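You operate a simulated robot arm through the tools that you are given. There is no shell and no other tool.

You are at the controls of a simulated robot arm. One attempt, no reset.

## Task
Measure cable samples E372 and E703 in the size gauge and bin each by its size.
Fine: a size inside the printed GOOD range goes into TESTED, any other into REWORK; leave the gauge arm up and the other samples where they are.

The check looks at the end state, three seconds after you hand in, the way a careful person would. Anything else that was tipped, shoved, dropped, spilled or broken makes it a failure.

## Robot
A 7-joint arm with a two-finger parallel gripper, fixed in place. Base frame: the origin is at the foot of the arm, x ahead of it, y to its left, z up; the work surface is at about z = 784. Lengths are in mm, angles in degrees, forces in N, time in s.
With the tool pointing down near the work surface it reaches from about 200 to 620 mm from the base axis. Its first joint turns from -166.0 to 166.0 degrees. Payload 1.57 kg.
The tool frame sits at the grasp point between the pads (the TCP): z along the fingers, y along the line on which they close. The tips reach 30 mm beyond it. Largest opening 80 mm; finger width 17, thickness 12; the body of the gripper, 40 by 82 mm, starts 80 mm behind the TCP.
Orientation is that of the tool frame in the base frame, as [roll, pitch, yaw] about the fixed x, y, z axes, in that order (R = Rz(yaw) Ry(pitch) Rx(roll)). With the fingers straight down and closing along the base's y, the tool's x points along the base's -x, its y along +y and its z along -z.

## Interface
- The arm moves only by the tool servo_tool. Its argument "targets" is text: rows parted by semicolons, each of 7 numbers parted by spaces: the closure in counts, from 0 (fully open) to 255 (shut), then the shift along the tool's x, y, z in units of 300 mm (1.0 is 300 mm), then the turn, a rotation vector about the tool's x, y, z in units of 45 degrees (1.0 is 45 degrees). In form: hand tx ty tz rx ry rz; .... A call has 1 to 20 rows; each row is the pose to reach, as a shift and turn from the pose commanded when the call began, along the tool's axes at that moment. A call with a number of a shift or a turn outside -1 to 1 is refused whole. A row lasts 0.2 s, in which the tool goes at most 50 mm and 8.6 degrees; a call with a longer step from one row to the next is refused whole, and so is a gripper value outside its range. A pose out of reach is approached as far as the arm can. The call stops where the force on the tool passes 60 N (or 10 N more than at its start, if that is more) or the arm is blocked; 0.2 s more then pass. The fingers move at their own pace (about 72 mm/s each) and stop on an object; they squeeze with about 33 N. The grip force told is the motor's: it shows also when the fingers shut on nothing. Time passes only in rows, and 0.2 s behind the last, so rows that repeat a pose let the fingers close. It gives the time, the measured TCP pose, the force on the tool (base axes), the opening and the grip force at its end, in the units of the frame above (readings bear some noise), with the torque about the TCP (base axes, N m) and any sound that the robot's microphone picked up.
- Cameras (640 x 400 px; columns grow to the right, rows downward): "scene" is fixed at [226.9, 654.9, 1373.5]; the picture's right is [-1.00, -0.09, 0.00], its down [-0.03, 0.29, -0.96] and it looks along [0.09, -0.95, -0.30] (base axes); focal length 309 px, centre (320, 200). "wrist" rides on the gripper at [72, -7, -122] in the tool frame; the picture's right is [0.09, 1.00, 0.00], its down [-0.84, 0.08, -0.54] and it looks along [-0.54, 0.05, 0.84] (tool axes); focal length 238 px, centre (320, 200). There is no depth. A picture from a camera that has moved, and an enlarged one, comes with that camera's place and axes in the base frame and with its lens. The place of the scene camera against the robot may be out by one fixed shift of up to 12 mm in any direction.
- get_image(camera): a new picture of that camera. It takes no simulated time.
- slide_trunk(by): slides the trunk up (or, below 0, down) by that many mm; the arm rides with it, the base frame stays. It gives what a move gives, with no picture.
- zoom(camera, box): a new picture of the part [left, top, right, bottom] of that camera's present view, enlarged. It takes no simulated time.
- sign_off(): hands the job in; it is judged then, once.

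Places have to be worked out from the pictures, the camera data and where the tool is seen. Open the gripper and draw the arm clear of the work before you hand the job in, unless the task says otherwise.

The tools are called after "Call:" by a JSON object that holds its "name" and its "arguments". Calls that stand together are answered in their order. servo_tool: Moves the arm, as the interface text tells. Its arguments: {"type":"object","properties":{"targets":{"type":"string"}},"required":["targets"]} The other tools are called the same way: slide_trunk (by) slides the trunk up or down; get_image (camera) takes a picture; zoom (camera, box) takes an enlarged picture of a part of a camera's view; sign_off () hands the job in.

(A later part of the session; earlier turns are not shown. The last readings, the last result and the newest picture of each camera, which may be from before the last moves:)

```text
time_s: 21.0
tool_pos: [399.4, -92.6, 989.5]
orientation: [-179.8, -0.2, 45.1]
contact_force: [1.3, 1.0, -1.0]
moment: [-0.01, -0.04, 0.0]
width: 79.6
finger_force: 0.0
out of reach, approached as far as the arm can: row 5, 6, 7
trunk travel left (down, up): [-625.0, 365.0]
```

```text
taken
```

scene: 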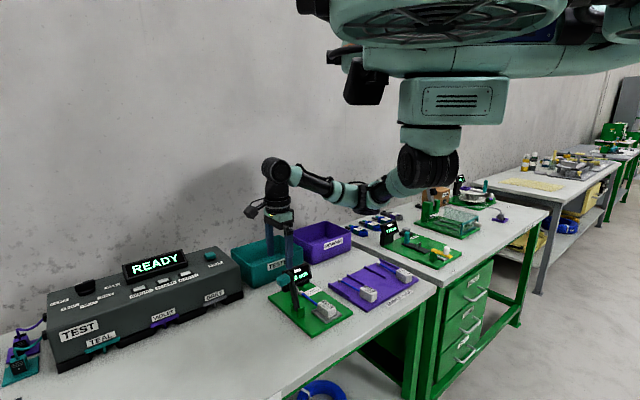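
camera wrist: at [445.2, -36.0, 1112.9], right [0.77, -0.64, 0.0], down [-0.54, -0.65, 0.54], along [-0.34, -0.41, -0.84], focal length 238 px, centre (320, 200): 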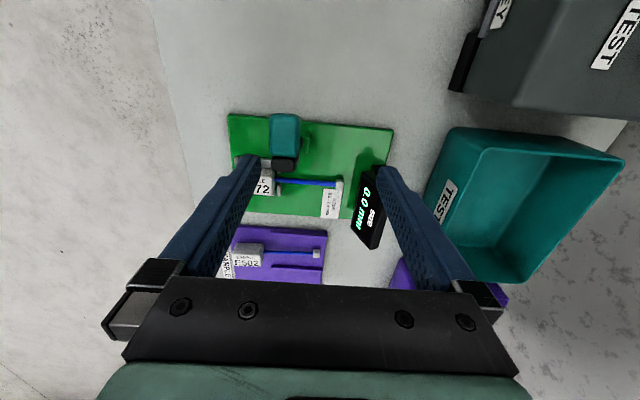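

At yaw 45° the pose drifted out of reach, probably on a wrist limit. Yaw 225° also makes the fingers close along the hinge axis and sits in the wrist range I started in, so I rotate the other way in place.

Call:
{"name": "servo_tool", "arguments": {"targets": "0 0 0 0 0 0 -0.1667; 0 0 0 0 0 0 -0.3333; 0 0 0 0 0 0 -0.5; 0 0 0 0 0 0 -0.6667; 0 0 0 0 0 0 -0.8333; 0 0 0 0 0 0 -1.0"}}

Call:
{"name": "servo_tool", "arguments": {"targets": "0 0 0 0 0 0 -0.1667; 0 0 0 0 0 0 -0.3333; 0 0 0 0 0 0 -0.5; 0 0 0 0 0 0 -0.6667; 0 0 0 0 0 0 -0.8333; 0 0 0 0 0 0 -1.0"}}

Call:
{"name": "servo_tool", "arguments": {"targets": "0 0 0 0 0 0 -0.1667; 0 0 0 0 0 0 -0.3333; 0 0 0 0 0 0 -0.5; 0 0 0 0 0 0 -0.6667; 0 0 0 0 0 0 -0.8333; 0 0 0 0 0 0 -1.0"}}

Call:
{"name": "servo_tool", "arguments": {"targets": "0 0 0 0 0 0 -0.1667; 0 0 0 0 0 0 -0.3333; 0 0 0 0 0 0 -0.5; 0 0 0 0 0 0 -0.6667; 0 0 0 0 0 0 -0.8333; 0 0 0 0 0 0 -1.0; 0 0 0 0 0 0 -1.0"}}

Call:
{"name": "get_image", "arguments": {"camera": "wrist"}}

Call:
{"name": "zoom", "arguments": {"camera": "scene", "box": [240, 180, 360, 330]}}

```text
time_s: 22.4
tool_pos: [400.2, -90.5, 991.1]
orientation: [-179.9, -0.1, 90.2]
contact_force: [1.4, 0.0, 0.6]
moment: [0.0, 0.01, 0.02]
width: 80.0
finger_force: 0.0
trunk travel left (down, up): [-625.0, 365.0]
```

```text
time_s: 23.8
tool_pos: [400.8, -91.6, 990.3]
orientation: [179.9, 0.0, 135.2]
contact_force: [-0.2, 1.2, 0.5]
moment: [-0.04, 0.03, -0.01]
width: 79.8
finger_force: 0.1
trunk travel left (down, up): [-625.0, 365.0]
```

```text
time_s: 25.2
tool_pos: [400.2, -89.8, 989.4]
orientation: [179.9, 0.0, -179.8]
contact_force: [0.4, 0.1, -0.4]
moment: [0.01, 0.0, 0.0]
width: 80.0
finger_force: 0.0
trunk travel left (down, up): [-625.0, 365.0]
```

```text
time_s: 26.8
tool_pos: [399.9, -90.0, 989.2]
orientation: [-180.0, 0.1, -134.9]
contact_force: [-0.4, -0.1, 0.7]
moment: [0.0, 0.03, -0.03]
width: 79.9
finger_force: 0.1
trunk travel left (down, up): [-625.0, 365.0]
```

```text
taken
camera wrist: at [353.9, -145.4, 1111.7], right [-0.77, 0.64, 0.0], down [0.54, 0.65, 0.54], along [0.35, 0.42, -0.84], focal length 238 px, centre (320, 200)
```

wrist: 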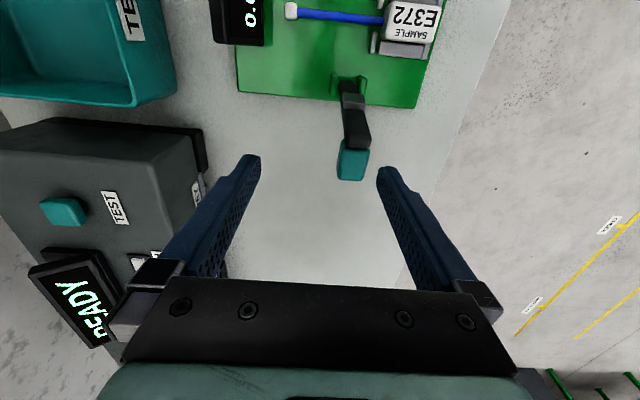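

```text
2.67 times, centred on (300, 255) of scene
camera zoom: at [226.9, 654.9, 1373.5], right [-1.0, -0.09, 0.0], down [-0.03, 0.29, -0.96], along [0.09, -0.95, -0.3], focal length 825 px, centre (373, 53)
```

zoom: 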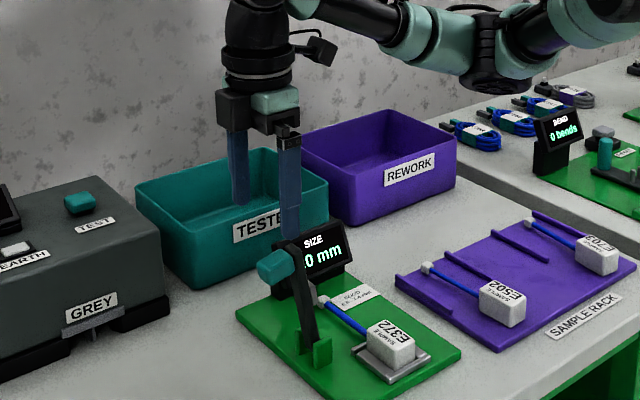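

Yaw 225° is reached, with the TCP at (400, -90, 989). I zoom on the knob from here.

Call:
{"name": "zoom", "arguments": {"camera": "wrist", "box": [300, 60, 400, 190]}}

```text
3.08 times, centred on (350, 125) of wrist
camera zoom: at [353.9, -145.4, 1111.7], right [-0.77, 0.64, 0.0], down [0.54, 0.65, 0.54], along [0.35, 0.42, -0.84], focal length 733 px, centre (228, 431)
```

zoom: 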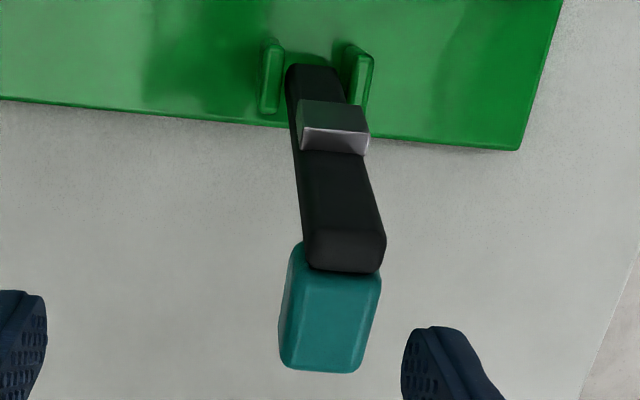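

I have a clear view: the arm is flanked by the hinge plates, and the knob is about 20 mm wide and 28 mm long, sticking outward from the arm's end. I centre over it at the same height.

Call:
{"name": "servo_tool", "arguments": {"targets": "0 -0.012 0.048 0 0 0 0; 0 -0.0237 0.0967 0 0 0 0; 0 -0.0237 0.0967 0 0 0 0"}}

Call:
{"name": "zoom", "arguments": {"camera": "wrist", "box": [240, 60, 400, 210]}}

Call:
{"name": "zoom", "arguments": {"camera": "scene", "box": [260, 210, 350, 330]}}

```text
time_s: 27.6
tool_pos: [385.2, -62.9, 990.6]
orientation: [179.8, 0.1, -134.9]
contact_force: [0.2, -0.3, 0.3]
moment: [-0.01, -0.01, -0.02]
width: 80.1
finger_force: 0.1
trunk travel left (down, up): [-625.0, 365.0]
```

```text
2.67 times, centred on (320, 135) of wrist
camera zoom: at [338.0, -118.7, 1112.1], right [-0.77, 0.64, 0.0], down [0.54, 0.65, 0.54], along [0.35, 0.42, -0.84], focal length 636 px, centre (320, 373)
```

zoom: 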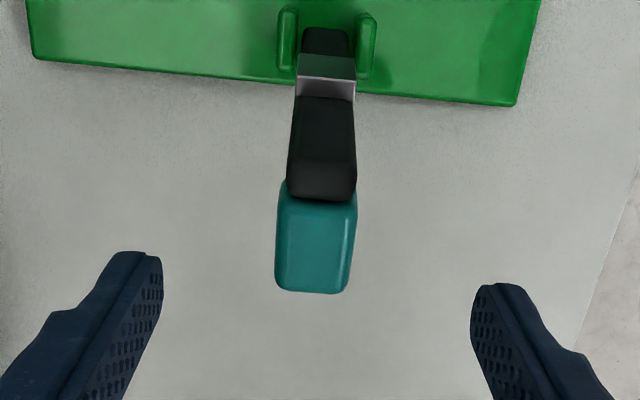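

```text
3.33 times, centred on (305, 270) of scene
camera zoom: at [226.9, 654.9, 1373.5], right [-1.0, -0.09, 0.0], down [-0.03, 0.29, -0.96], along [0.09, -0.95, -0.3], focal length 1031 px, centre (370, -33)
```

zoom: 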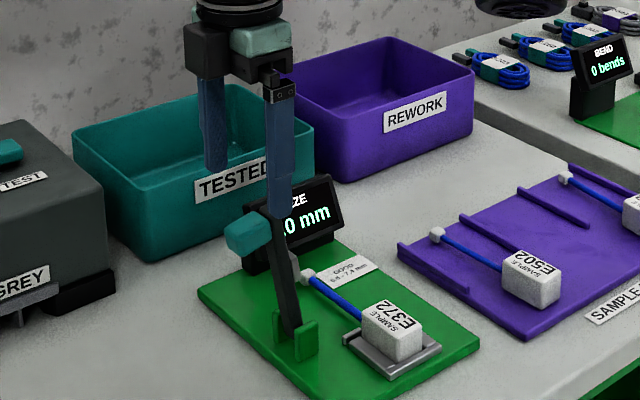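

The knob is centred between the fingers to within about a millimetre. I descend until the fingertips straddle it and close to about 30 mm as a check before gripping.

Call:
{"name": "servo_tool", "arguments": {"targets": "0 0 0 0.06 0 0 0; 0 0 0 0.12 0 0 0; 0 0 0 0.175 0 0 0; 159 0 0 0.175 0 0 0; 159 0 0 0.175 0 0 0; 159 0 0 0.175 0 0 0"}}

Call:
{"name": "zoom", "arguments": {"camera": "wrist", "box": [240, 80, 400, 230]}}

Call:
{"name": "zoom", "arguments": {"camera": "scene", "box": [265, 230, 345, 330]}}

```text
time_s: 29.0
tool_pos: [386.3, -64.5, 937.1]
orientation: [179.8, 0.2, -135.1]
contact_force: [-0.6, 0.2, 0.0]
moment: [0.01, -0.03, 0.03]
width: 30.1
finger_force: 0.1
trunk travel left (down, up): [-625.0, 365.0]
```

```text
2.67 times, centred on (320, 155) of wrist
camera zoom: at [339.4, -119.9, 1059.7], right [-0.77, 0.64, 0.0], down [0.54, 0.65, 0.54], along [0.35, 0.42, -0.84], focal length 636 px, centre (320, 320)
```

zoom: 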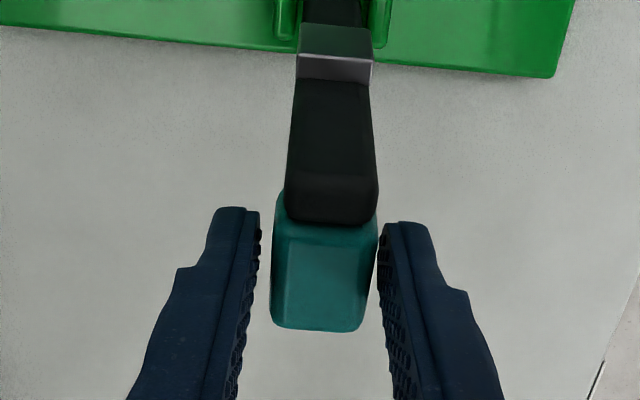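

```text
4.00 times, centred on (305, 280) of scene
camera zoom: at [226.9, 654.9, 1373.5], right [-1.0, -0.09, 0.0], down [-0.03, 0.29, -0.96], along [0.09, -0.95, -0.3], focal length 1237 px, centre (380, -120)
```

zoom: 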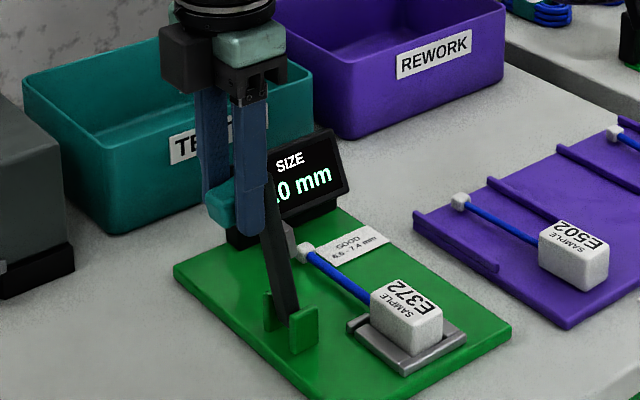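

The knob sits about 1.2 mm toward the right finger. I trim by that amount and then close to grip.

Call:
{"name": "servo_tool", "arguments": {"targets": "159 0 0.004 0 0 0 0; 175 0 0.004 0 0 0 0; 190 0 0.004 0 0 0 0; 255 0 0.004 0 0 0 0; 255 0 0.004 0 0 0 0"}}

Call:
{"name": "zoom", "arguments": {"camera": "wrist", "box": [240, 80, 400, 230]}}

```text
time_s: 30.2
tool_pos: [385.4, -63.8, 936.9]
orientation: [179.9, 0.2, -135.0]
contact_force: [2.7, -2.7, 2.0]
moment: [-0.16, -0.07, 0.04]
width: 23.6
finger_force: 36.0
trunk travel left (down, up): [-625.0, 365.0]
```

```text
2.67 times, centred on (320, 155) of wrist
camera zoom: at [338.8, -119.8, 1059.8], right [-0.77, 0.64, 0.0], down [0.54, 0.65, 0.54], along [0.35, 0.42, -0.84], focal length 636 px, centre (320, 320)
```

zoom: 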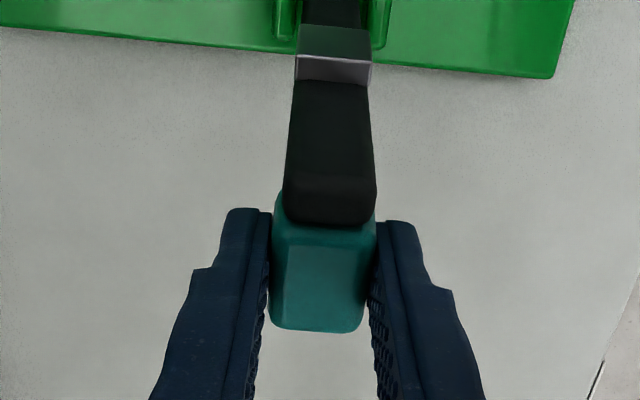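

The knob is gripped (23.6 mm) with only small side forces. I start the arc about the hinge (radius about 123 mm) with the first 20°, and check the forces.

Call:
{"name": "servo_tool", "arguments": {"targets": "255 0.0165 0 -0.006 0 0 0; 255 0.0337 0 -0.0118 0 0 0; 255 0.0505 0 -0.0166 0 0 0; 255 0.0683 0 -0.0207 0 0 0; 255 0.0683 0 -0.0207 0 0 0"}}

Call:
{"name": "zoom", "arguments": {"camera": "scene", "box": [265, 230, 345, 330]}}

```text
time_s: 31.4
tool_pos: [371.5, -79.1, 945.3]
orientation: [179.9, 0.3, -135.0]
contact_force: [13.6, -0.3, -4.3]
moment: [0.65, -1.05, -0.03]
width: 23.7
finger_force: 36.0
trunk travel left (down, up): [-625.0, 365.0]
```

```text
4.00 times, centred on (305, 280) of scene
camera zoom: at [226.9, 654.9, 1373.5], right [-1.0, -0.09, 0.0], down [-0.03, 0.29, -0.96], along [0.09, -0.95, -0.3], focal length 1237 px, centre (380, -120)
```

zoom: 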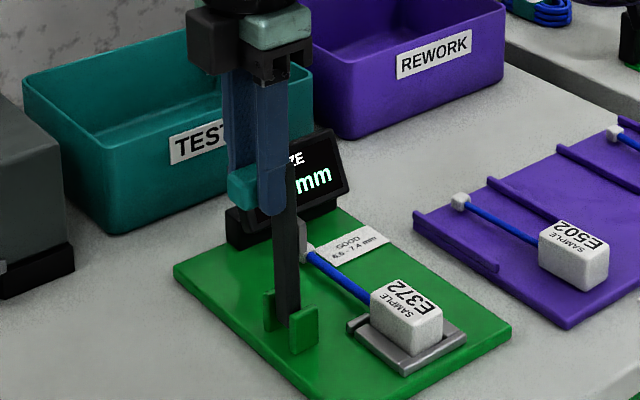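

The arm follows, the board hasn't moved, and there is about 10 N of sideways load toward -f. I shift 1 mm that way to relieve it and continue the arc over the top.

Call:
{"name": "servo_tool", "arguments": {"targets": "255 0.0353 -0.0033 -0.0059 0 0 0; 255 0.071 -0.0033 -0.0086 0 0 0; 255 0.1067 -0.0033 -0.0082 0 0 0; 255 0.1067 -0.0033 -0.0082 0 0 0"}}

Call:
{"name": "zoom", "arguments": {"camera": "scene", "box": [265, 230, 345, 330]}}

```text
time_s: 32.4
tool_pos: [349.0, -101.0, 945.4]
orientation: [179.9, 0.2, -134.9]
contact_force: [10.7, 2.5, 0.8]
moment: [0.7, -1.03, 0.02]
width: 23.9
finger_force: 36.1
trunk travel left (down, up): [-625.0, 365.0]
```

```text
4.00 times, centred on (305, 280) of scene
camera zoom: at [226.9, 654.9, 1373.5], right [-1.0, -0.09, 0.0], down [-0.03, 0.29, -0.96], along [0.09, -0.95, -0.3], focal length 1237 px, centre (380, -120)
```

zoom: 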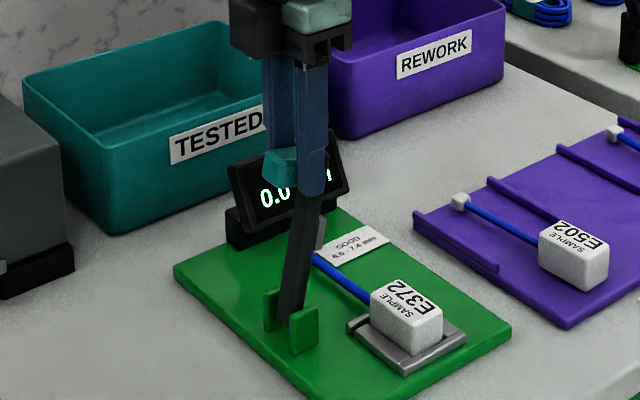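

It is going smoothly. I continue over to about 123°.

Call:
{"name": "servo_tool", "arguments": {"targets": "255 0.0357 -0.0017 0.0035 0 0 0; 255 0.0707 -0.0017 0.01 0 0 0; 255 0.1053 -0.0017 0.0197 0 0 0; 255 0.1387 -0.0017 0.0323 0 0 0; 255 0.171 -0.0017 0.0477 0 0 0; 255 0.2017 -0.0017 0.066 0 0 0; 255 0.2017 -0.0017 0.066 0 0 0"}}

Call:
{"name": "zoom", "arguments": {"camera": "scene", "box": [265, 230, 345, 330]}}

Call:
{"name": "get_image", "arguments": {"camera": "wrist"}}

```text
time_s: 34.0
tool_pos: [306.2, -143.6, 925.4]
orientation: [180.0, 0.1, -134.8]
contact_force: [5.5, 8.6, 1.1]
moment: [0.8, -0.98, -0.09]
width: 23.8
finger_force: 35.5
trunk travel left (down, up): [-625.0, 365.0]
```

```text
4.00 times, centred on (305, 280) of scene
camera zoom: at [226.9, 654.9, 1373.5], right [-1.0, -0.09, 0.0], down [-0.03, 0.29, -0.96], along [0.09, -0.95, -0.3], focal length 1237 px, centre (380, -120)
```

zoom: 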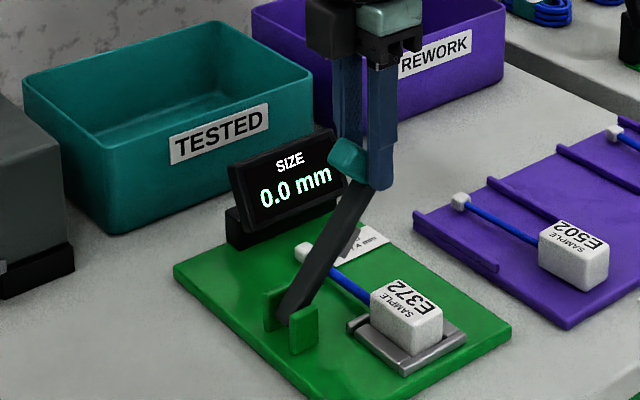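

```text
taken
camera wrist: at [259.2, -199.9, 1048.1], right [-0.77, 0.64, 0.0], down [0.54, 0.65, 0.54], along [0.35, 0.42, -0.84], focal length 238 px, centre (320, 200)
```

wrist: 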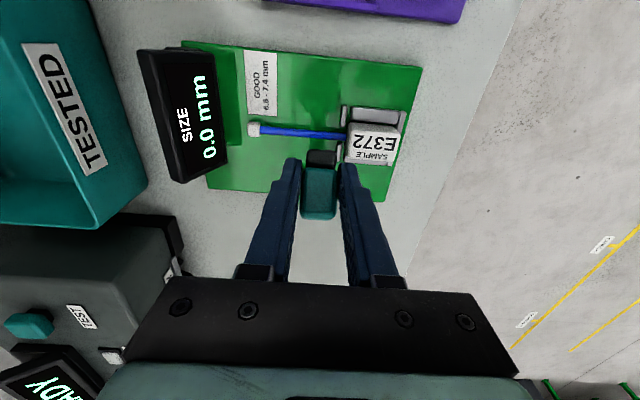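

The forces remain small and the arm is past the top. I continue down to about 153°.

Call:
{"name": "servo_tool", "arguments": {"targets": "255 0.029 0 0.0207 0 0 0; 255 0.0563 0 0.044 0 0 0; 255 0.0813 0 0.0697 0 0 0; 255 0.104 0 0.0973 0 0 0; 255 0.1243 0 0.1267 0 0 0; 255 0.1417 0 0.158 0 0 0; 255 0.1417 0 0.158 0 0 0"}}

Call:
{"name": "zoom", "arguments": {"camera": "scene", "box": [265, 230, 345, 330]}}

Call:
{"name": "get_image", "arguments": {"camera": "wrist"}}

```text
time_s: 35.6
tool_pos: [272.9, -177.0, 878.6]
orientation: [179.9, -0.5, -135.1]
contact_force: [-17.3, -12.3, 11.6]
moment: [-0.15, -0.27, 0.13]
width: 23.8
finger_force: 35.8
trunk travel left (down, up): [-625.0, 365.0]
```

```text
4.00 times, centred on (305, 280) of scene
camera zoom: at [226.9, 654.9, 1373.5], right [-1.0, -0.09, 0.0], down [-0.03, 0.29, -0.96], along [0.09, -0.95, -0.3], focal length 1237 px, centre (380, -120)
```

zoom: 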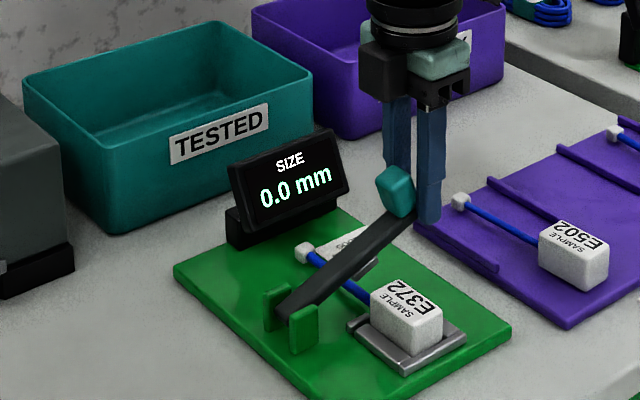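

```text
taken
camera wrist: at [226.1, -232.2, 1001.6], right [-0.77, 0.64, 0.0], down [0.54, 0.65, 0.54], along [0.34, 0.41, -0.84], focal length 238 px, centre (320, 200)
```

wrist: 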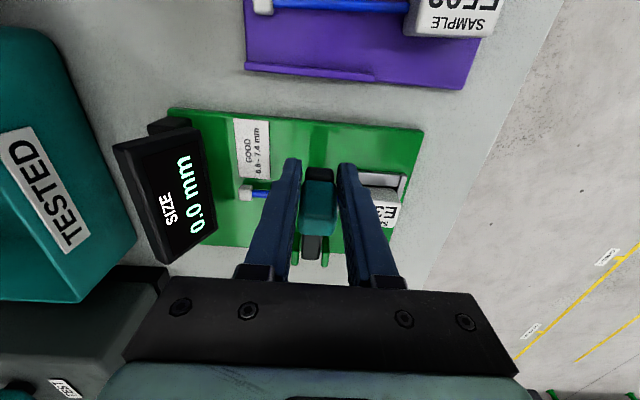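

There is about 24 N of radial load pushing the tool outward, so my arc is slightly tight. I back out 3 mm along the radius and recheck.

Call:
{"name": "servo_tool", "arguments": {"targets": "255 0.009 0 -0.0045 0 0 0; 255 0.009 0 -0.0045 0 0 0"}}

```text
time_s: 36.2
tool_pos: [273.2, -176.9, 879.7]
orientation: [179.8, 0.0, -135.0]
contact_force: [-9.3, -9.1, -1.4]
moment: [-0.83, 0.61, -0.02]
width: 23.7
finger_force: 36.1
trunk travel left (down, up): [-625.0, 365.0]
```

The load is easing, which puts the hinge about 5 mm nearer the nest than I assumed. I continue the arc with the corrected centre.

Call:
{"name": "servo_tool", "arguments": {"targets": "255 0.005 0 -0.0027 0 0 0; 255 0.0127 0 0.0135 0 0 0; 255 0.0203 0 0.03 0 0 0; 255 0.027 0 0.047 0 0 0; 255 0.0327 0 0.064 0 0 0; 255 0.0327 0 0.064 0 0 0"}}

Call:
{"name": "zoom", "arguments": {"camera": "scene", "box": [265, 230, 345, 330]}}

Call:
{"name": "get_image", "arguments": {"camera": "wrist"}}

```text
time_s: 37.6
tool_pos: [267.3, -182.9, 860.7]
orientation: [179.8, 0.3, -134.9]
contact_force: [5.0, 3.1, 5.9]
moment: [0.64, -0.85, 0.02]
width: 23.8
finger_force: 36.4
trunk travel left (down, up): [-625.0, 365.0]
```

```text
4.00 times, centred on (305, 280) of scene
camera zoom: at [226.9, 654.9, 1373.5], right [-1.0, -0.09, 0.0], down [-0.03, 0.29, -0.96], along [0.09, -0.95, -0.3], focal length 1237 px, centre (380, -120)
```

zoom: 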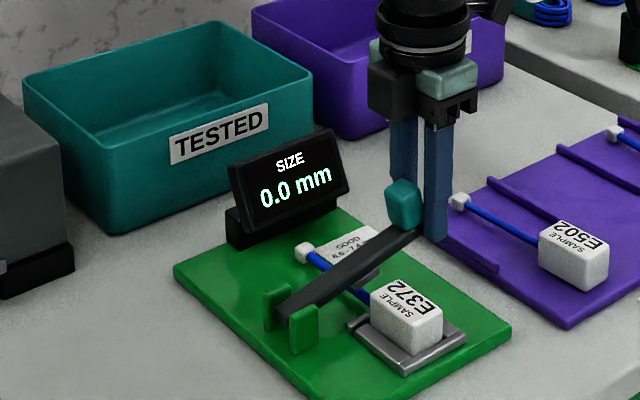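

```text
taken
camera wrist: at [220.6, -238.3, 983.1], right [-0.77, 0.64, 0.0], down [0.53, 0.65, 0.55], along [0.35, 0.42, -0.84], focal length 238 px, centre (320, 200)
```

wrist: 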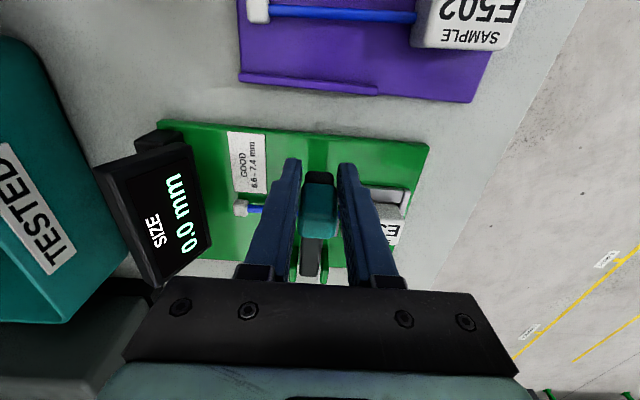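

The arm is nearly down. I take smaller steps and watch the display and force.

Call:
{"name": "servo_tool", "arguments": {"targets": "255 0.0027 0 0.009 0 0 0; 255 0.0053 0 0.0177 0 0 0; 255 0.0073 0 0.0265 0 0 0; 255 0.0073 0 0.0265 0 0 0"}}

Call:
{"name": "zoom", "arguments": {"camera": "scene", "box": [265, 230, 345, 330]}}

```text
time_s: 38.6
tool_pos: [264.5, -184.6, 852.2]
orientation: [179.9, 0.0, -135.0]
contact_force: [5.0, -1.3, 6.4]
moment: [0.64, -0.89, -0.02]
width: 23.8
finger_force: 35.9
trunk travel left (down, up): [-625.0, 365.0]
```

```text
4.00 times, centred on (305, 280) of scene
camera zoom: at [226.9, 654.9, 1373.5], right [-1.0, -0.09, 0.0], down [-0.03, 0.29, -0.96], along [0.09, -0.95, -0.3], focal length 1237 px, centre (380, -120)
```

zoom: 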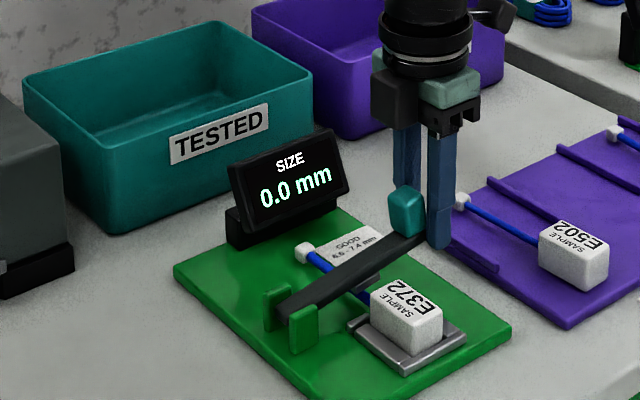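

Not in contact yet. I continue down in small steps.

Call:
{"name": "servo_tool", "arguments": {"targets": "255 0.002 0 0.009 0 0 0; 255 0.0037 0 0.018 0 0 0; 255 0.005 0 0.027 0 0 0; 255 0.005 0 0.027 0 0 0"}}

Call:
{"name": "zoom", "arguments": {"camera": "scene", "box": [265, 230, 345, 330]}}

```text
time_s: 39.6
tool_pos: [263.7, -187.3, 844.9]
orientation: [179.9, 0.0, -135.0]
contact_force: [-0.8, -6.0, 8.4]
moment: [0.57, -0.91, -0.01]
width: 23.6
finger_force: 36.2
trunk travel left (down, up): [-625.0, 365.0]
```

```text
4.00 times, centred on (305, 280) of scene
camera zoom: at [226.9, 654.9, 1373.5], right [-1.0, -0.09, 0.0], down [-0.03, 0.29, -0.96], along [0.09, -0.95, -0.3], focal length 1237 px, centre (380, -120)
```

zoom: 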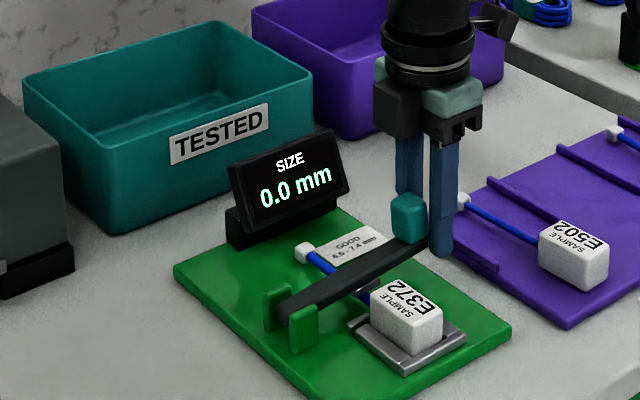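

The display still shows 0.0 and the force is low. I go down another 6 mm.

Call:
{"name": "servo_tool", "arguments": {"targets": "255 0.001 0 0.007 0 0 0; 255 0.002 0 0.014 0 0 0; 255 0.003 0 0.021 0 0 0; 255 0.003 0 0.021 0 0 0"}}

Call:
{"name": "zoom", "arguments": {"camera": "scene", "box": [265, 230, 345, 330]}}

Call:
{"name": "get_image", "arguments": {"camera": "wrist"}}

```text
time_s: 40.6
tool_pos: [261.8, -185.3, 838.9]
orientation: [179.9, 0.1, -135.0]
contact_force: [-5.7, -8.9, 21.4]
moment: [0.58, -0.49, -0.05]
width: 23.9
finger_force: 35.8
trunk travel left (down, up): [-625.0, 365.0]
```

```text
4.00 times, centred on (305, 280) of scene
camera zoom: at [226.9, 654.9, 1373.5], right [-1.0, -0.09, 0.0], down [-0.03, 0.29, -0.96], along [0.09, -0.95, -0.3], focal length 1237 px, centre (380, -120)
```

zoom: 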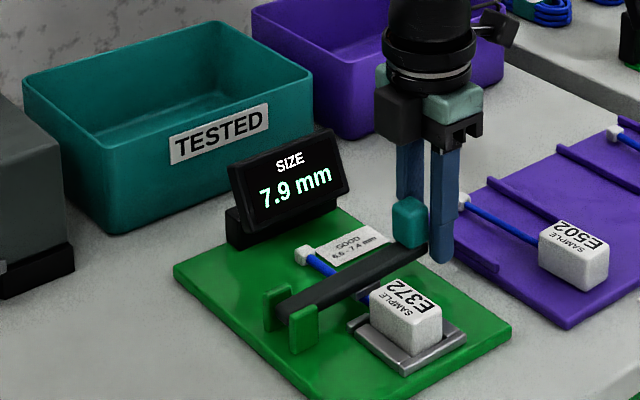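

```text
taken
camera wrist: at [215.9, -242.4, 961.6], right [-0.77, 0.64, 0.0], down [0.54, 0.65, 0.54], along [0.35, 0.42, -0.84], focal length 238 px, centre (320, 200)
```

wrist: 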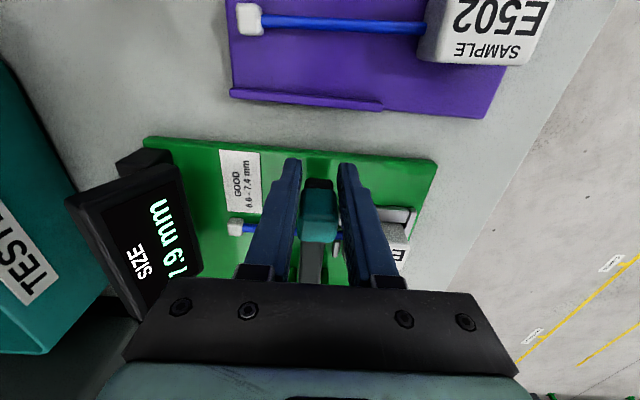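

The display now reads 7.9 mm. I check that it is settled by letting the arm rest on its own: a small gripper opening with no lift.

Call:
{"name": "servo_tool", "arguments": {"targets": "165 0 0 0 0 0 0; 165 0 0 0 0 0 0; 165 0 0 0 0 0 0; 165 0 0 0 0 0 0"}}

Call:
{"name": "zoom", "arguments": {"camera": "scene", "box": [265, 230, 345, 330]}}

Call:
{"name": "zoom", "arguments": {"camera": "wrist", "box": [80, 120, 440, 300]}}

```text
time_s: 41.6
tool_pos: [262.6, -185.8, 837.6]
orientation: [179.9, 0.2, -135.0]
contact_force: [0.7, 0.2, 0.1]
moment: [-0.01, 0.0, -0.01]
width: 28.0
finger_force: 0.1
trunk travel left (down, up): [-625.0, 365.0]
```

```text
4.00 times, centred on (305, 280) of scene
camera zoom: at [226.9, 654.9, 1373.5], right [-1.0, -0.09, 0.0], down [-0.03, 0.29, -0.96], along [0.09, -0.95, -0.3], focal length 1237 px, centre (380, -120)
```

zoom: 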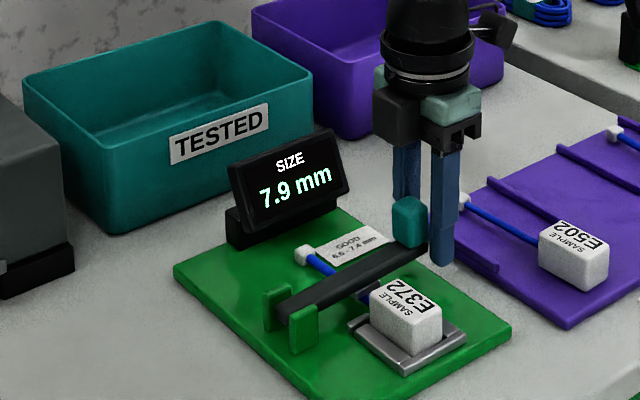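

```text
1.78 times, centred on (260, 210) of wrist
camera zoom: at [217.2, -241.7, 960.7], right [-0.77, 0.64, 0.0], down [0.54, 0.65, 0.54], along [0.35, 0.42, -0.84], focal length 424 px, centre (427, 182)
```

zoom: 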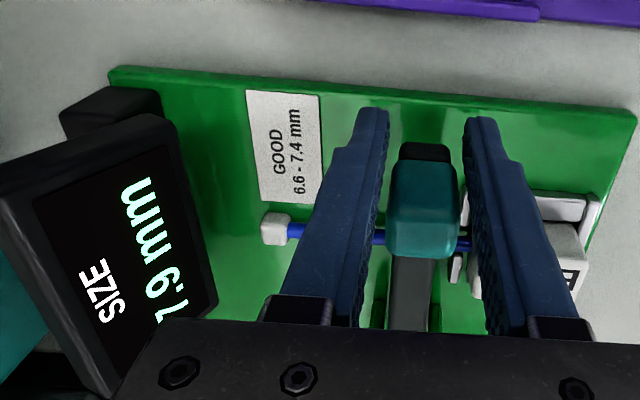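

The reading is stable at 7.9 mm with the arm resting freely. That is outside 6.6–7.4, so E372 goes to REWORK. I re-grip the knob and raise the arm along the reverse arc.

Call:
{"name": "servo_tool", "arguments": {"targets": "255 0 0 0 0 0 0; 255 0 0 0 0 0 0; 255 -0.0061 0 -0.037 0 0 0; 255 -0.015 0 -0.0717 0 0 0; 255 -0.027 0 -0.1057 0 0 0; 255 -0.042 0 -0.1383 0 0 0; 255 -0.0597 0 -0.1697 0 0 0; 255 -0.0597 0 -0.1697 0 0 0"}}

Call:
{"name": "zoom", "arguments": {"camera": "scene", "box": [265, 230, 345, 330]}}

```text
time_s: 43.4
tool_pos: [275.6, -173.7, 889.4]
orientation: [179.8, 0.0, -135.0]
contact_force: [-4.7, 6.6, -12.1]
moment: [-0.97, 0.56, -0.03]
width: 23.2
finger_force: 35.4
trunk travel left (down, up): [-625.0, 365.0]
```

```text
4.00 times, centred on (305, 280) of scene
camera zoom: at [226.9, 654.9, 1373.5], right [-1.0, -0.09, 0.0], down [-0.03, 0.29, -0.96], along [0.09, -0.95, -0.3], focal length 1237 px, centre (380, -120)
```

zoom: 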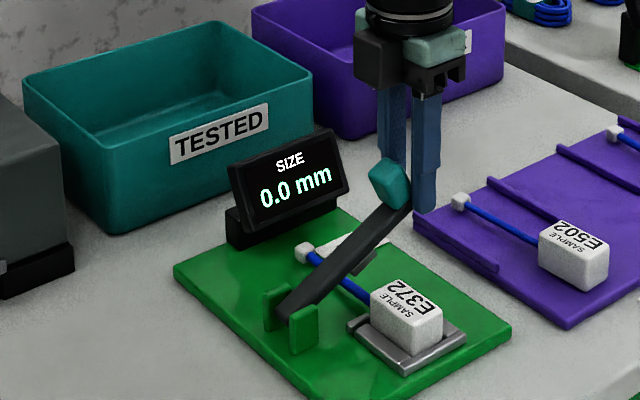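

The arm lifts well; I add a small +y relief and continue up over the top.

Call:
{"name": "servo_tool", "arguments": {"targets": "255 -0.0203 0.0027 -0.0297 0 0 0; 255 -0.0433 0.0027 -0.0573 0 0 0; 255 -0.0687 0.0027 -0.083 0 0 0; 255 -0.096 0.0027 -0.1063 0 0 0; 255 -0.1253 0.0027 -0.1273 0 0 0; 255 -0.1563 0.0027 -0.1457 0 0 0; 255 -0.1887 0.0027 -0.161 0 0 0; 255 -0.2223 0.0027 -0.1737 0 0 0; 255 -0.257 0.0027 -0.1833 0 0 0; 255 -0.257 0.0027 -0.1833 0 0 0"}}

Call:
{"name": "zoom", "arguments": {"camera": "scene", "box": [265, 230, 345, 330]}}

```text
time_s: 45.6
tool_pos: [330.1, -120.3, 943.3]
orientation: [179.9, 0.0, -135.0]
contact_force: [-5.4, -9.6, 5.3]
moment: [-0.78, 0.74, 0.05]
width: 23.7
finger_force: 35.6
trunk travel left (down, up): [-625.0, 365.0]
```

```text
4.00 times, centred on (305, 280) of scene
camera zoom: at [226.9, 654.9, 1373.5], right [-1.0, -0.09, 0.0], down [-0.03, 0.29, -0.96], along [0.09, -0.95, -0.3], focal length 1237 px, centre (380, -120)
```

zoom: 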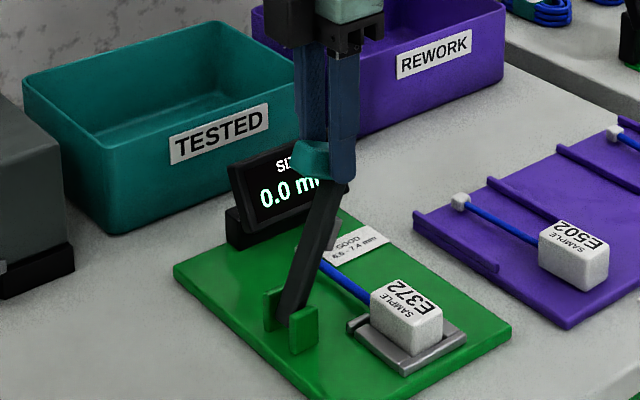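

I continue to the back-lean rest side, stopping just short of the original angle.

Call:
{"name": "servo_tool", "arguments": {"targets": "255 -0.0353 0 -0.0067 0 0 0; 255 -0.0713 0 -0.01 0 0 0; 255 -0.1073 0 -0.0103 0 0 0; 255 -0.143 0 -0.0073 0 0 0; 255 -0.1787 0 -0.0013 0 0 0; 255 -0.2133 0 0.0077 0 0 0; 255 -0.2337 0 0.0143 0 0 0; 255 -0.2337 0 0.0143 0 0 0"}}

Call:
{"name": "zoom", "arguments": {"camera": "scene", "box": [265, 230, 345, 330]}}

```text
time_s: 47.4
tool_pos: [379.9, -69.1, 941.3]
orientation: [179.9, 0.2, -135.0]
contact_force: [3.2, -10.1, 11.6]
moment: [-0.94, 0.62, -0.02]
width: 23.6
finger_force: 35.7
trunk travel left (down, up): [-625.0, 365.0]
```

```text
4.00 times, centred on (305, 280) of scene
camera zoom: at [226.9, 654.9, 1373.5], right [-1.0, -0.09, 0.0], down [-0.03, 0.29, -0.96], along [0.09, -0.95, -0.3], focal length 1237 px, centre (380, -120)
```

zoom: 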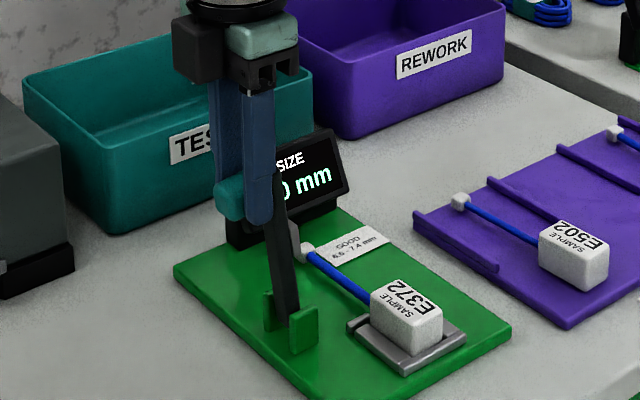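

The arm is past vertical, close to its rest. I nudge 3 mm further and then release slowly.

Call:
{"name": "servo_tool", "arguments": {"targets": "255 -0.01 -0.002 0 0 0 0; 255 -0.01 -0.002 0 0 0 0; 175 -0.01 -0.002 0 0 0 0; 165 -0.01 -0.002 0 0 0 0; 165 -0.01 -0.002 0 0 0 0; 165 -0.01 -0.002 0 0 0 0"}}

Call:
{"name": "zoom", "arguments": {"camera": "scene", "box": [265, 230, 345, 330]}}

Call:
{"name": "zoom", "arguments": {"camera": "wrist", "box": [240, 80, 400, 230]}}

```text
time_s: 48.8
tool_pos: [382.7, -67.3, 940.0]
orientation: [179.9, 0.1, -135.0]
contact_force: [-1.0, -0.2, 0.0]
moment: [0.01, 0.02, 0.02]
width: 27.8
finger_force: 0.0
trunk travel left (down, up): [-625.0, 365.0]
```

```text
4.00 times, centred on (305, 280) of scene
camera zoom: at [226.9, 654.9, 1373.5], right [-1.0, -0.09, 0.0], down [-0.03, 0.29, -0.96], along [0.09, -0.95, -0.3], focal length 1237 px, centre (380, -120)
```

zoom: 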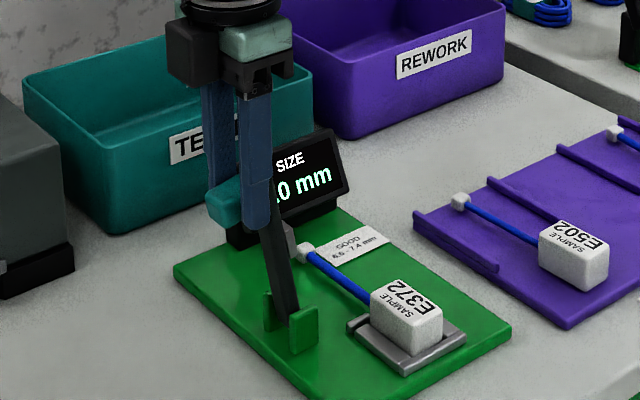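

```text
2.67 times, centred on (320, 155) of wrist
camera zoom: at [336.0, -123.2, 1062.2], right [-0.77, 0.64, 0.0], down [0.54, 0.65, 0.54], along [0.35, 0.42, -0.84], focal length 636 px, centre (320, 320)
```

zoom: 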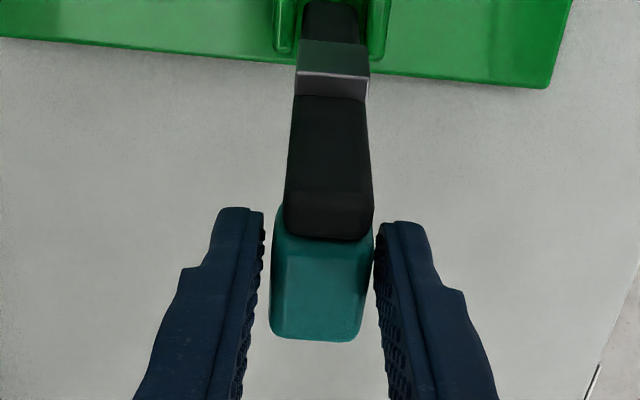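

The arm is back at its rest. I rise, return above the nest and start turning back to yaw 135°.

Call:
{"name": "servo_tool", "arguments": {"targets": "100 0 0 -0.1 0 0 0; 76 0 0 -0.2 0 0 0; 76 0.049 0.027 -0.2 0 0 0.1429; 76 0.097 0.053 -0.2 0 0 0.2857; 76 0.146 0.08 -0.2 0 0 0.4286; 76 0.194 0.107 -0.2 0 0 0.5714; 76 0.243 0.134 -0.2 0 0 0.7143; 76 0.291 0.16 -0.2 0 0 0.8571; 76 0.34 0.187 -0.2 0 0 1.0"}}

Call:
{"name": "servo_tool", "arguments": {"targets": "76 0 0 0 0 0 0.1667; 76 0 0 0 0 0 0.3333; 76 0 0 0 0 0 0.5; 76 0 0 0 0 0 0.6667; 76 0 0 0 0 0 0.8333; 76 0 0 0 0 0 1.0; 76 0 0 0 0 0 1.0"}}

Call:
{"name": "get_image", "arguments": {"camera": "wrist"}}

Call:
{"name": "zoom", "arguments": {"camera": "scene", "box": [265, 230, 345, 330]}}

```text
time_s: 50.8
tool_pos: [270.6, -100.0, 1000.3]
orientation: [179.9, 0.0, 179.9]
contact_force: [0.2, -0.5, 0.0]
moment: [0.02, -0.03, -0.03]
width: 56.4
finger_force: 0.1
trunk travel left (down, up): [-625.0, 365.0]
```

```text
time_s: 52.4
tool_pos: [269.1, -100.6, 1000.0]
orientation: [179.9, -0.1, 134.9]
contact_force: [-0.8, 0.3, -0.9]
moment: [0.0, 0.03, 0.0]
width: 56.1
finger_force: 0.1
trunk travel left (down, up): [-625.0, 365.0]
```

```text
taken
camera wrist: at [213.9, -54.4, 1122.9], right [0.64, 0.77, 0.0], down [0.65, -0.54, 0.54], along [0.42, -0.34, -0.84], focal length 238 px, centre (320, 200)
```

wrist: 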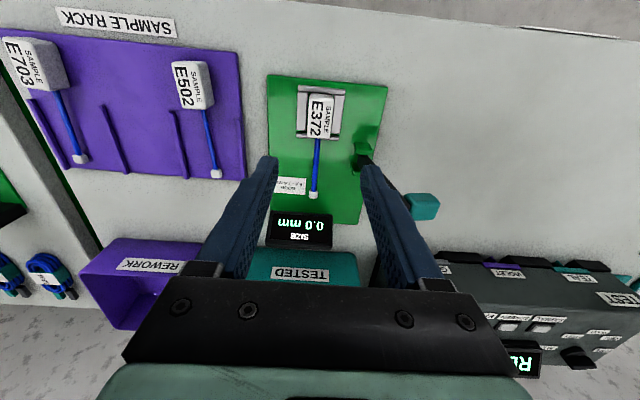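

```text
4.00 times, centred on (305, 280) of scene
camera zoom: at [226.9, 654.9, 1373.5], right [-1.0, -0.09, 0.0], down [-0.03, 0.29, -0.96], along [0.09, -0.95, -0.3], focal length 1237 px, centre (380, -120)
```

zoom: 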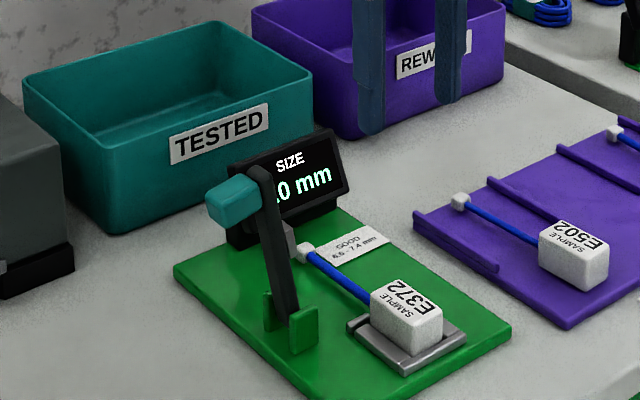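

The gauge arm is up. I descend above E372 and verify the alignment before gripping.

Call:
{"name": "servo_tool", "arguments": {"targets": "76 0 0 0.13 0 0 0; 76 0 0 0.26 0 0 0; 76 0 0 0.38 0 0 0; 76 0 0 0.38 0 0 0"}}

Call:
{"name": "zoom", "arguments": {"camera": "wrist", "box": [240, 80, 400, 230]}}

```text
time_s: 53.4
tool_pos: [270.0, -98.9, 885.8]
orientation: [179.9, -0.1, 135.1]
contact_force: [-0.1, 0.3, 0.4]
moment: [0.0, 0.03, -0.01]
width: 56.1
finger_force: 0.1
trunk travel left (down, up): [-625.0, 365.0]
```

```text
2.67 times, centred on (320, 155) of wrist
camera zoom: at [213.5, -53.1, 1009.1], right [0.64, 0.77, 0.0], down [0.65, -0.54, 0.54], along [0.42, -0.34, -0.84], focal length 636 px, centre (320, 320)
```

zoom: 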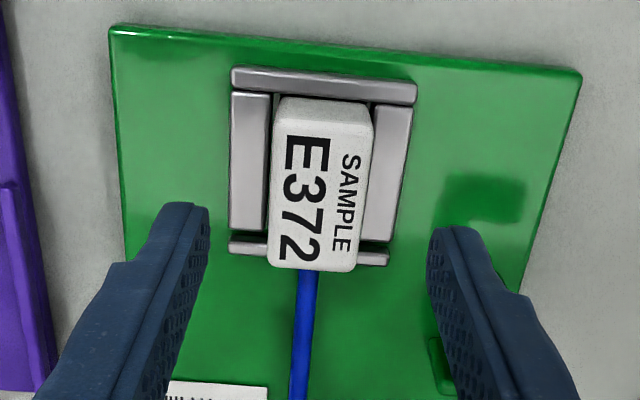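

Aligned. I descend to z ≈ 836 and grip E372.

Call:
{"name": "servo_tool", "arguments": {"targets": "76 0 0 0.08 0 0 0; 76 0 0 0.166 0 0 0; 76 0 0 0.166 0 0 0; 160 0 0 0.166 0 0 0; 255 0 0 0.166 0 0 0; 255 0 0 0.166 0 0 0; 255 0 0 0.166 0 0 0"}}

```text
time_s: 55.0
tool_pos: [268.0, -101.2, 835.7]
orientation: [179.9, -0.1, 135.0]
contact_force: [0.1, 0.1, -0.4]
moment: [0.02, -0.01, -0.01]
width: 29.1
finger_force: 32.7
trunk travel left (down, up): [-625.0, 365.0]
```

E372 is gripped. I lift it clear and move to a high viewpoint to measure the bins.

Call:
{"name": "servo_tool", "arguments": {"targets": "255 0 0 -0.05 0 0 0; 255 0 0 -0.15 0 0 0; 255 0 0 -0.3 0 0 0; 255 0 0 -0.45 0 0 0; 255 -0.0474 -0.083 -0.5 0 0 0; 255 -0.0949 -0.166 -0.56 0 0 0; 255 -0.1423 -0.249 -0.62 0 0 0; 255 -0.1898 -0.332 -0.68 0 0 0; 255 -0.2372 -0.415 -0.74 0 0 0; 255 -0.2847 -0.498 -0.8 0 0 0; 255 -0.3321 -0.581 -0.86 0 0 0; 255 -0.3796 -0.664 -0.92 0 0 0; 255 -0.427 -0.747 -0.98 0 0 0; 255 -0.427 -0.747 -0.98 0 0 0"}}

Call:
{"name": "get_image", "arguments": {"camera": "wrist"}}

Call:
{"name": "get_image", "arguments": {"camera": "scene"}}

```text
time_s: 58.0
tool_pos: [202.5, -349.5, 1129.5]
orientation: [179.9, -0.1, 135.1]
contact_force: [-0.6, 0.5, -0.9]
moment: [0.03, 0.05, -0.01]
width: 29.2
finger_force: 32.7
trunk travel left (down, up): [-625.0, 365.0]
```

```text
taken
camera wrist: at [146.3, -302.7, 1252.3], right [0.64, 0.77, 0.0], down [0.65, -0.54, 0.54], along [0.42, -0.34, -0.84], focal length 238 px, centre (320, 200)
```

wrist: 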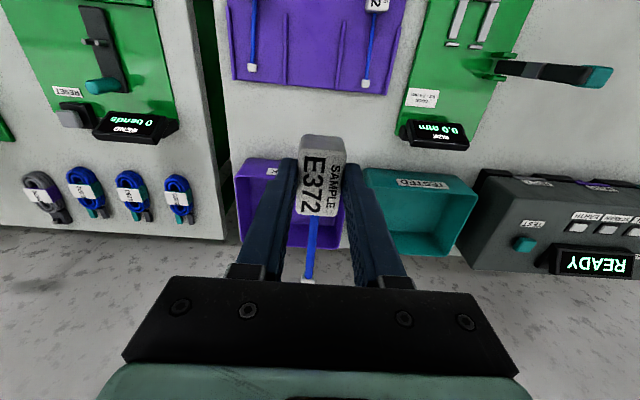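

```text
taken
```

scene: 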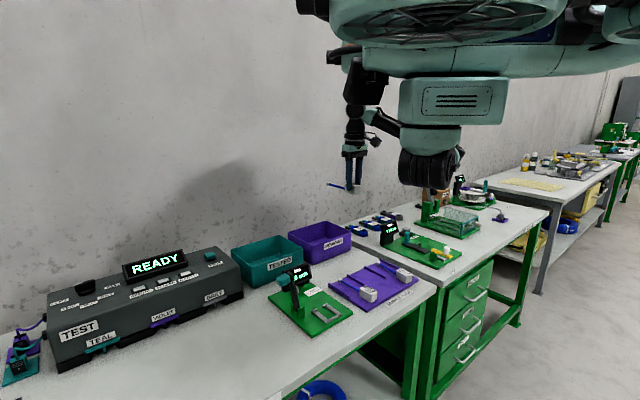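

I zoom in on the bins.

Call:
{"name": "zoom", "arguments": {"camera": "wrist", "box": [220, 140, 360, 260]}}

Call:
{"name": "zoom", "arguments": {"camera": "wrist", "box": [340, 140, 500, 270]}}

Call:
{"name": "zoom", "arguments": {"camera": "scene", "box": [220, 210, 360, 300]}}

```text
3.33 times, centred on (290, 200) of wrist
camera zoom: at [146.3, -302.7, 1252.3], right [0.64, 0.77, 0.0], down [0.65, -0.54, 0.54], along [0.42, -0.34, -0.84], focal length 794 px, centre (420, 200)
```

zoom: 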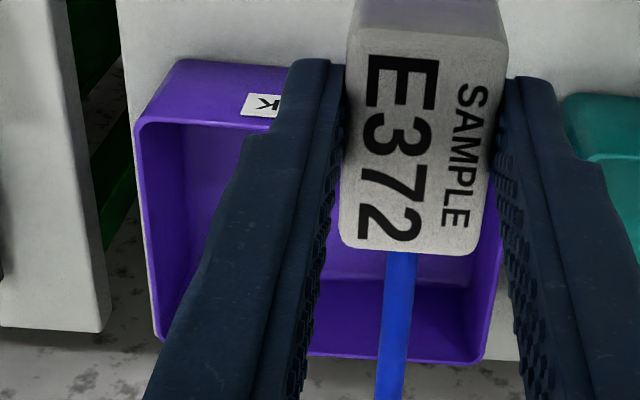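

```text
3.08 times, centred on (420, 205) of wrist
camera zoom: at [146.3, -302.7, 1252.3], right [0.64, 0.77, 0.0], down [0.65, -0.54, 0.54], along [0.42, -0.34, -0.84], focal length 733 px, centre (12, 185)
```

zoom: 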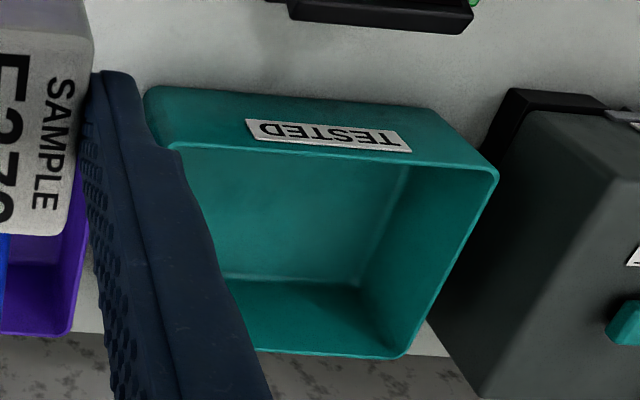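

```text
4.44 times, centred on (290, 255) of scene
camera zoom: at [226.9, 654.9, 1373.5], right [-1.0, -0.09, 0.0], down [-0.03, 0.29, -0.96], along [0.09, -0.95, -0.3], focal length 1374 px, centre (453, -44)
```

zoom: 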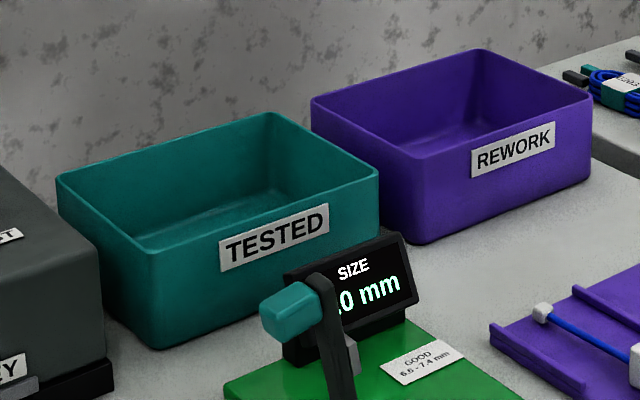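

The REWORK rim is at about z 868, outer size about 215 × 155 mm, centred near (332, -524). I'll lay the sample mostly along its long side with the block at about (350, -473) and yaw 70°. I move there at a safe height while turning.

Call:
{"name": "servo_tool", "arguments": {"targets": "255 -0.0913 0.008 0.0614 0 0 0.1429; 255 -0.1826 0.016 0.1229 0 0 0.2857; 255 -0.2739 0.024 0.1843 0 0 0.4286; 255 -0.3651 0.033 0.2457 0 0 0.5714; 255 -0.4564 0.041 0.3071 0 0 0.7143; 255 -0.5477 0.049 0.3686 0 0 0.8571; 255 -0.639 0.057 0.43 0 0 1.0; 255 -0.639 0.057 0.43 0 0 1.0"}}

Call:
{"name": "servo_tool", "arguments": {"targets": "255 0 0 0 0 0 0.148; 255 0 0 0 0 0 0.296; 255 0 0 0 0 0 0.444; 255 0 0 0 0 0 0.444"}}

Call:
{"name": "get_image", "arguments": {"camera": "wrist"}}

Call:
{"name": "zoom", "arguments": {"camera": "scene", "box": [220, 170, 380, 300]}}

```text
time_s: 59.8
tool_pos: [349.7, -471.1, 1000.9]
orientation: [-180.0, -0.2, 89.9]
contact_force: [0.0, 0.7, -0.5]
moment: [-0.02, -0.01, 0.0]
width: 29.2
finger_force: 32.7
trunk travel left (down, up): [-625.0, 365.0]
```

```text
time_s: 60.8
tool_pos: [349.6, -473.5, 1000.5]
orientation: [-179.9, -0.1, 69.9]
contact_force: [-0.6, 0.2, -1.5]
moment: [0.02, -0.02, -0.04]
width: 29.1
finger_force: 33.0
trunk travel left (down, up): [-625.0, 365.0]
```

```text
taken
camera wrist: at [367.5, -402.6, 1123.3], right [0.97, -0.25, 0.0], down [-0.21, -0.81, 0.54], along [-0.14, -0.52, -0.84], focal length 238 px, centre (320, 200)
```

wrist: 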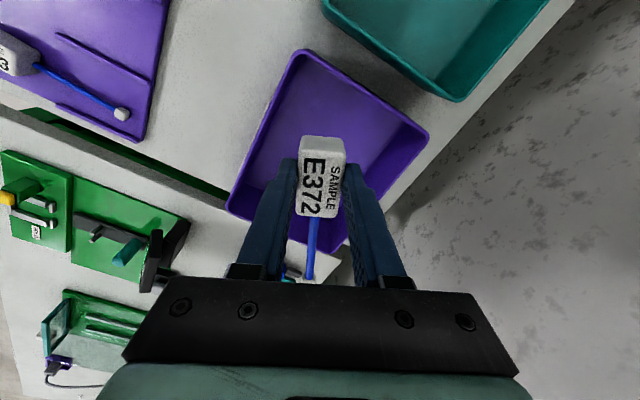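

```text
3.08 times, centred on (300, 235) of scene
camera zoom: at [226.9, 654.9, 1373.5], right [-1.0, -0.09, 0.0], down [-0.03, 0.29, -0.96], along [0.09, -0.95, -0.3], focal length 952 px, centre (382, 92)
```

zoom: 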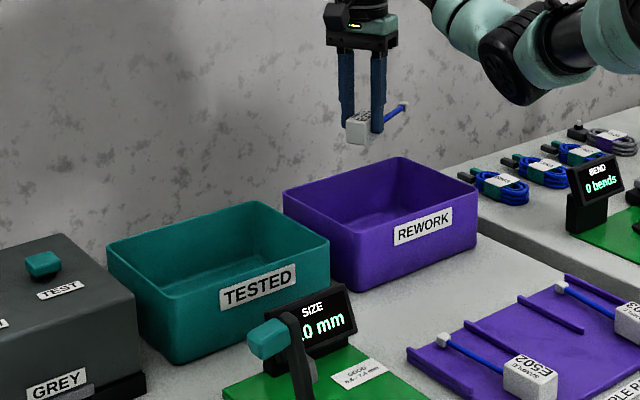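

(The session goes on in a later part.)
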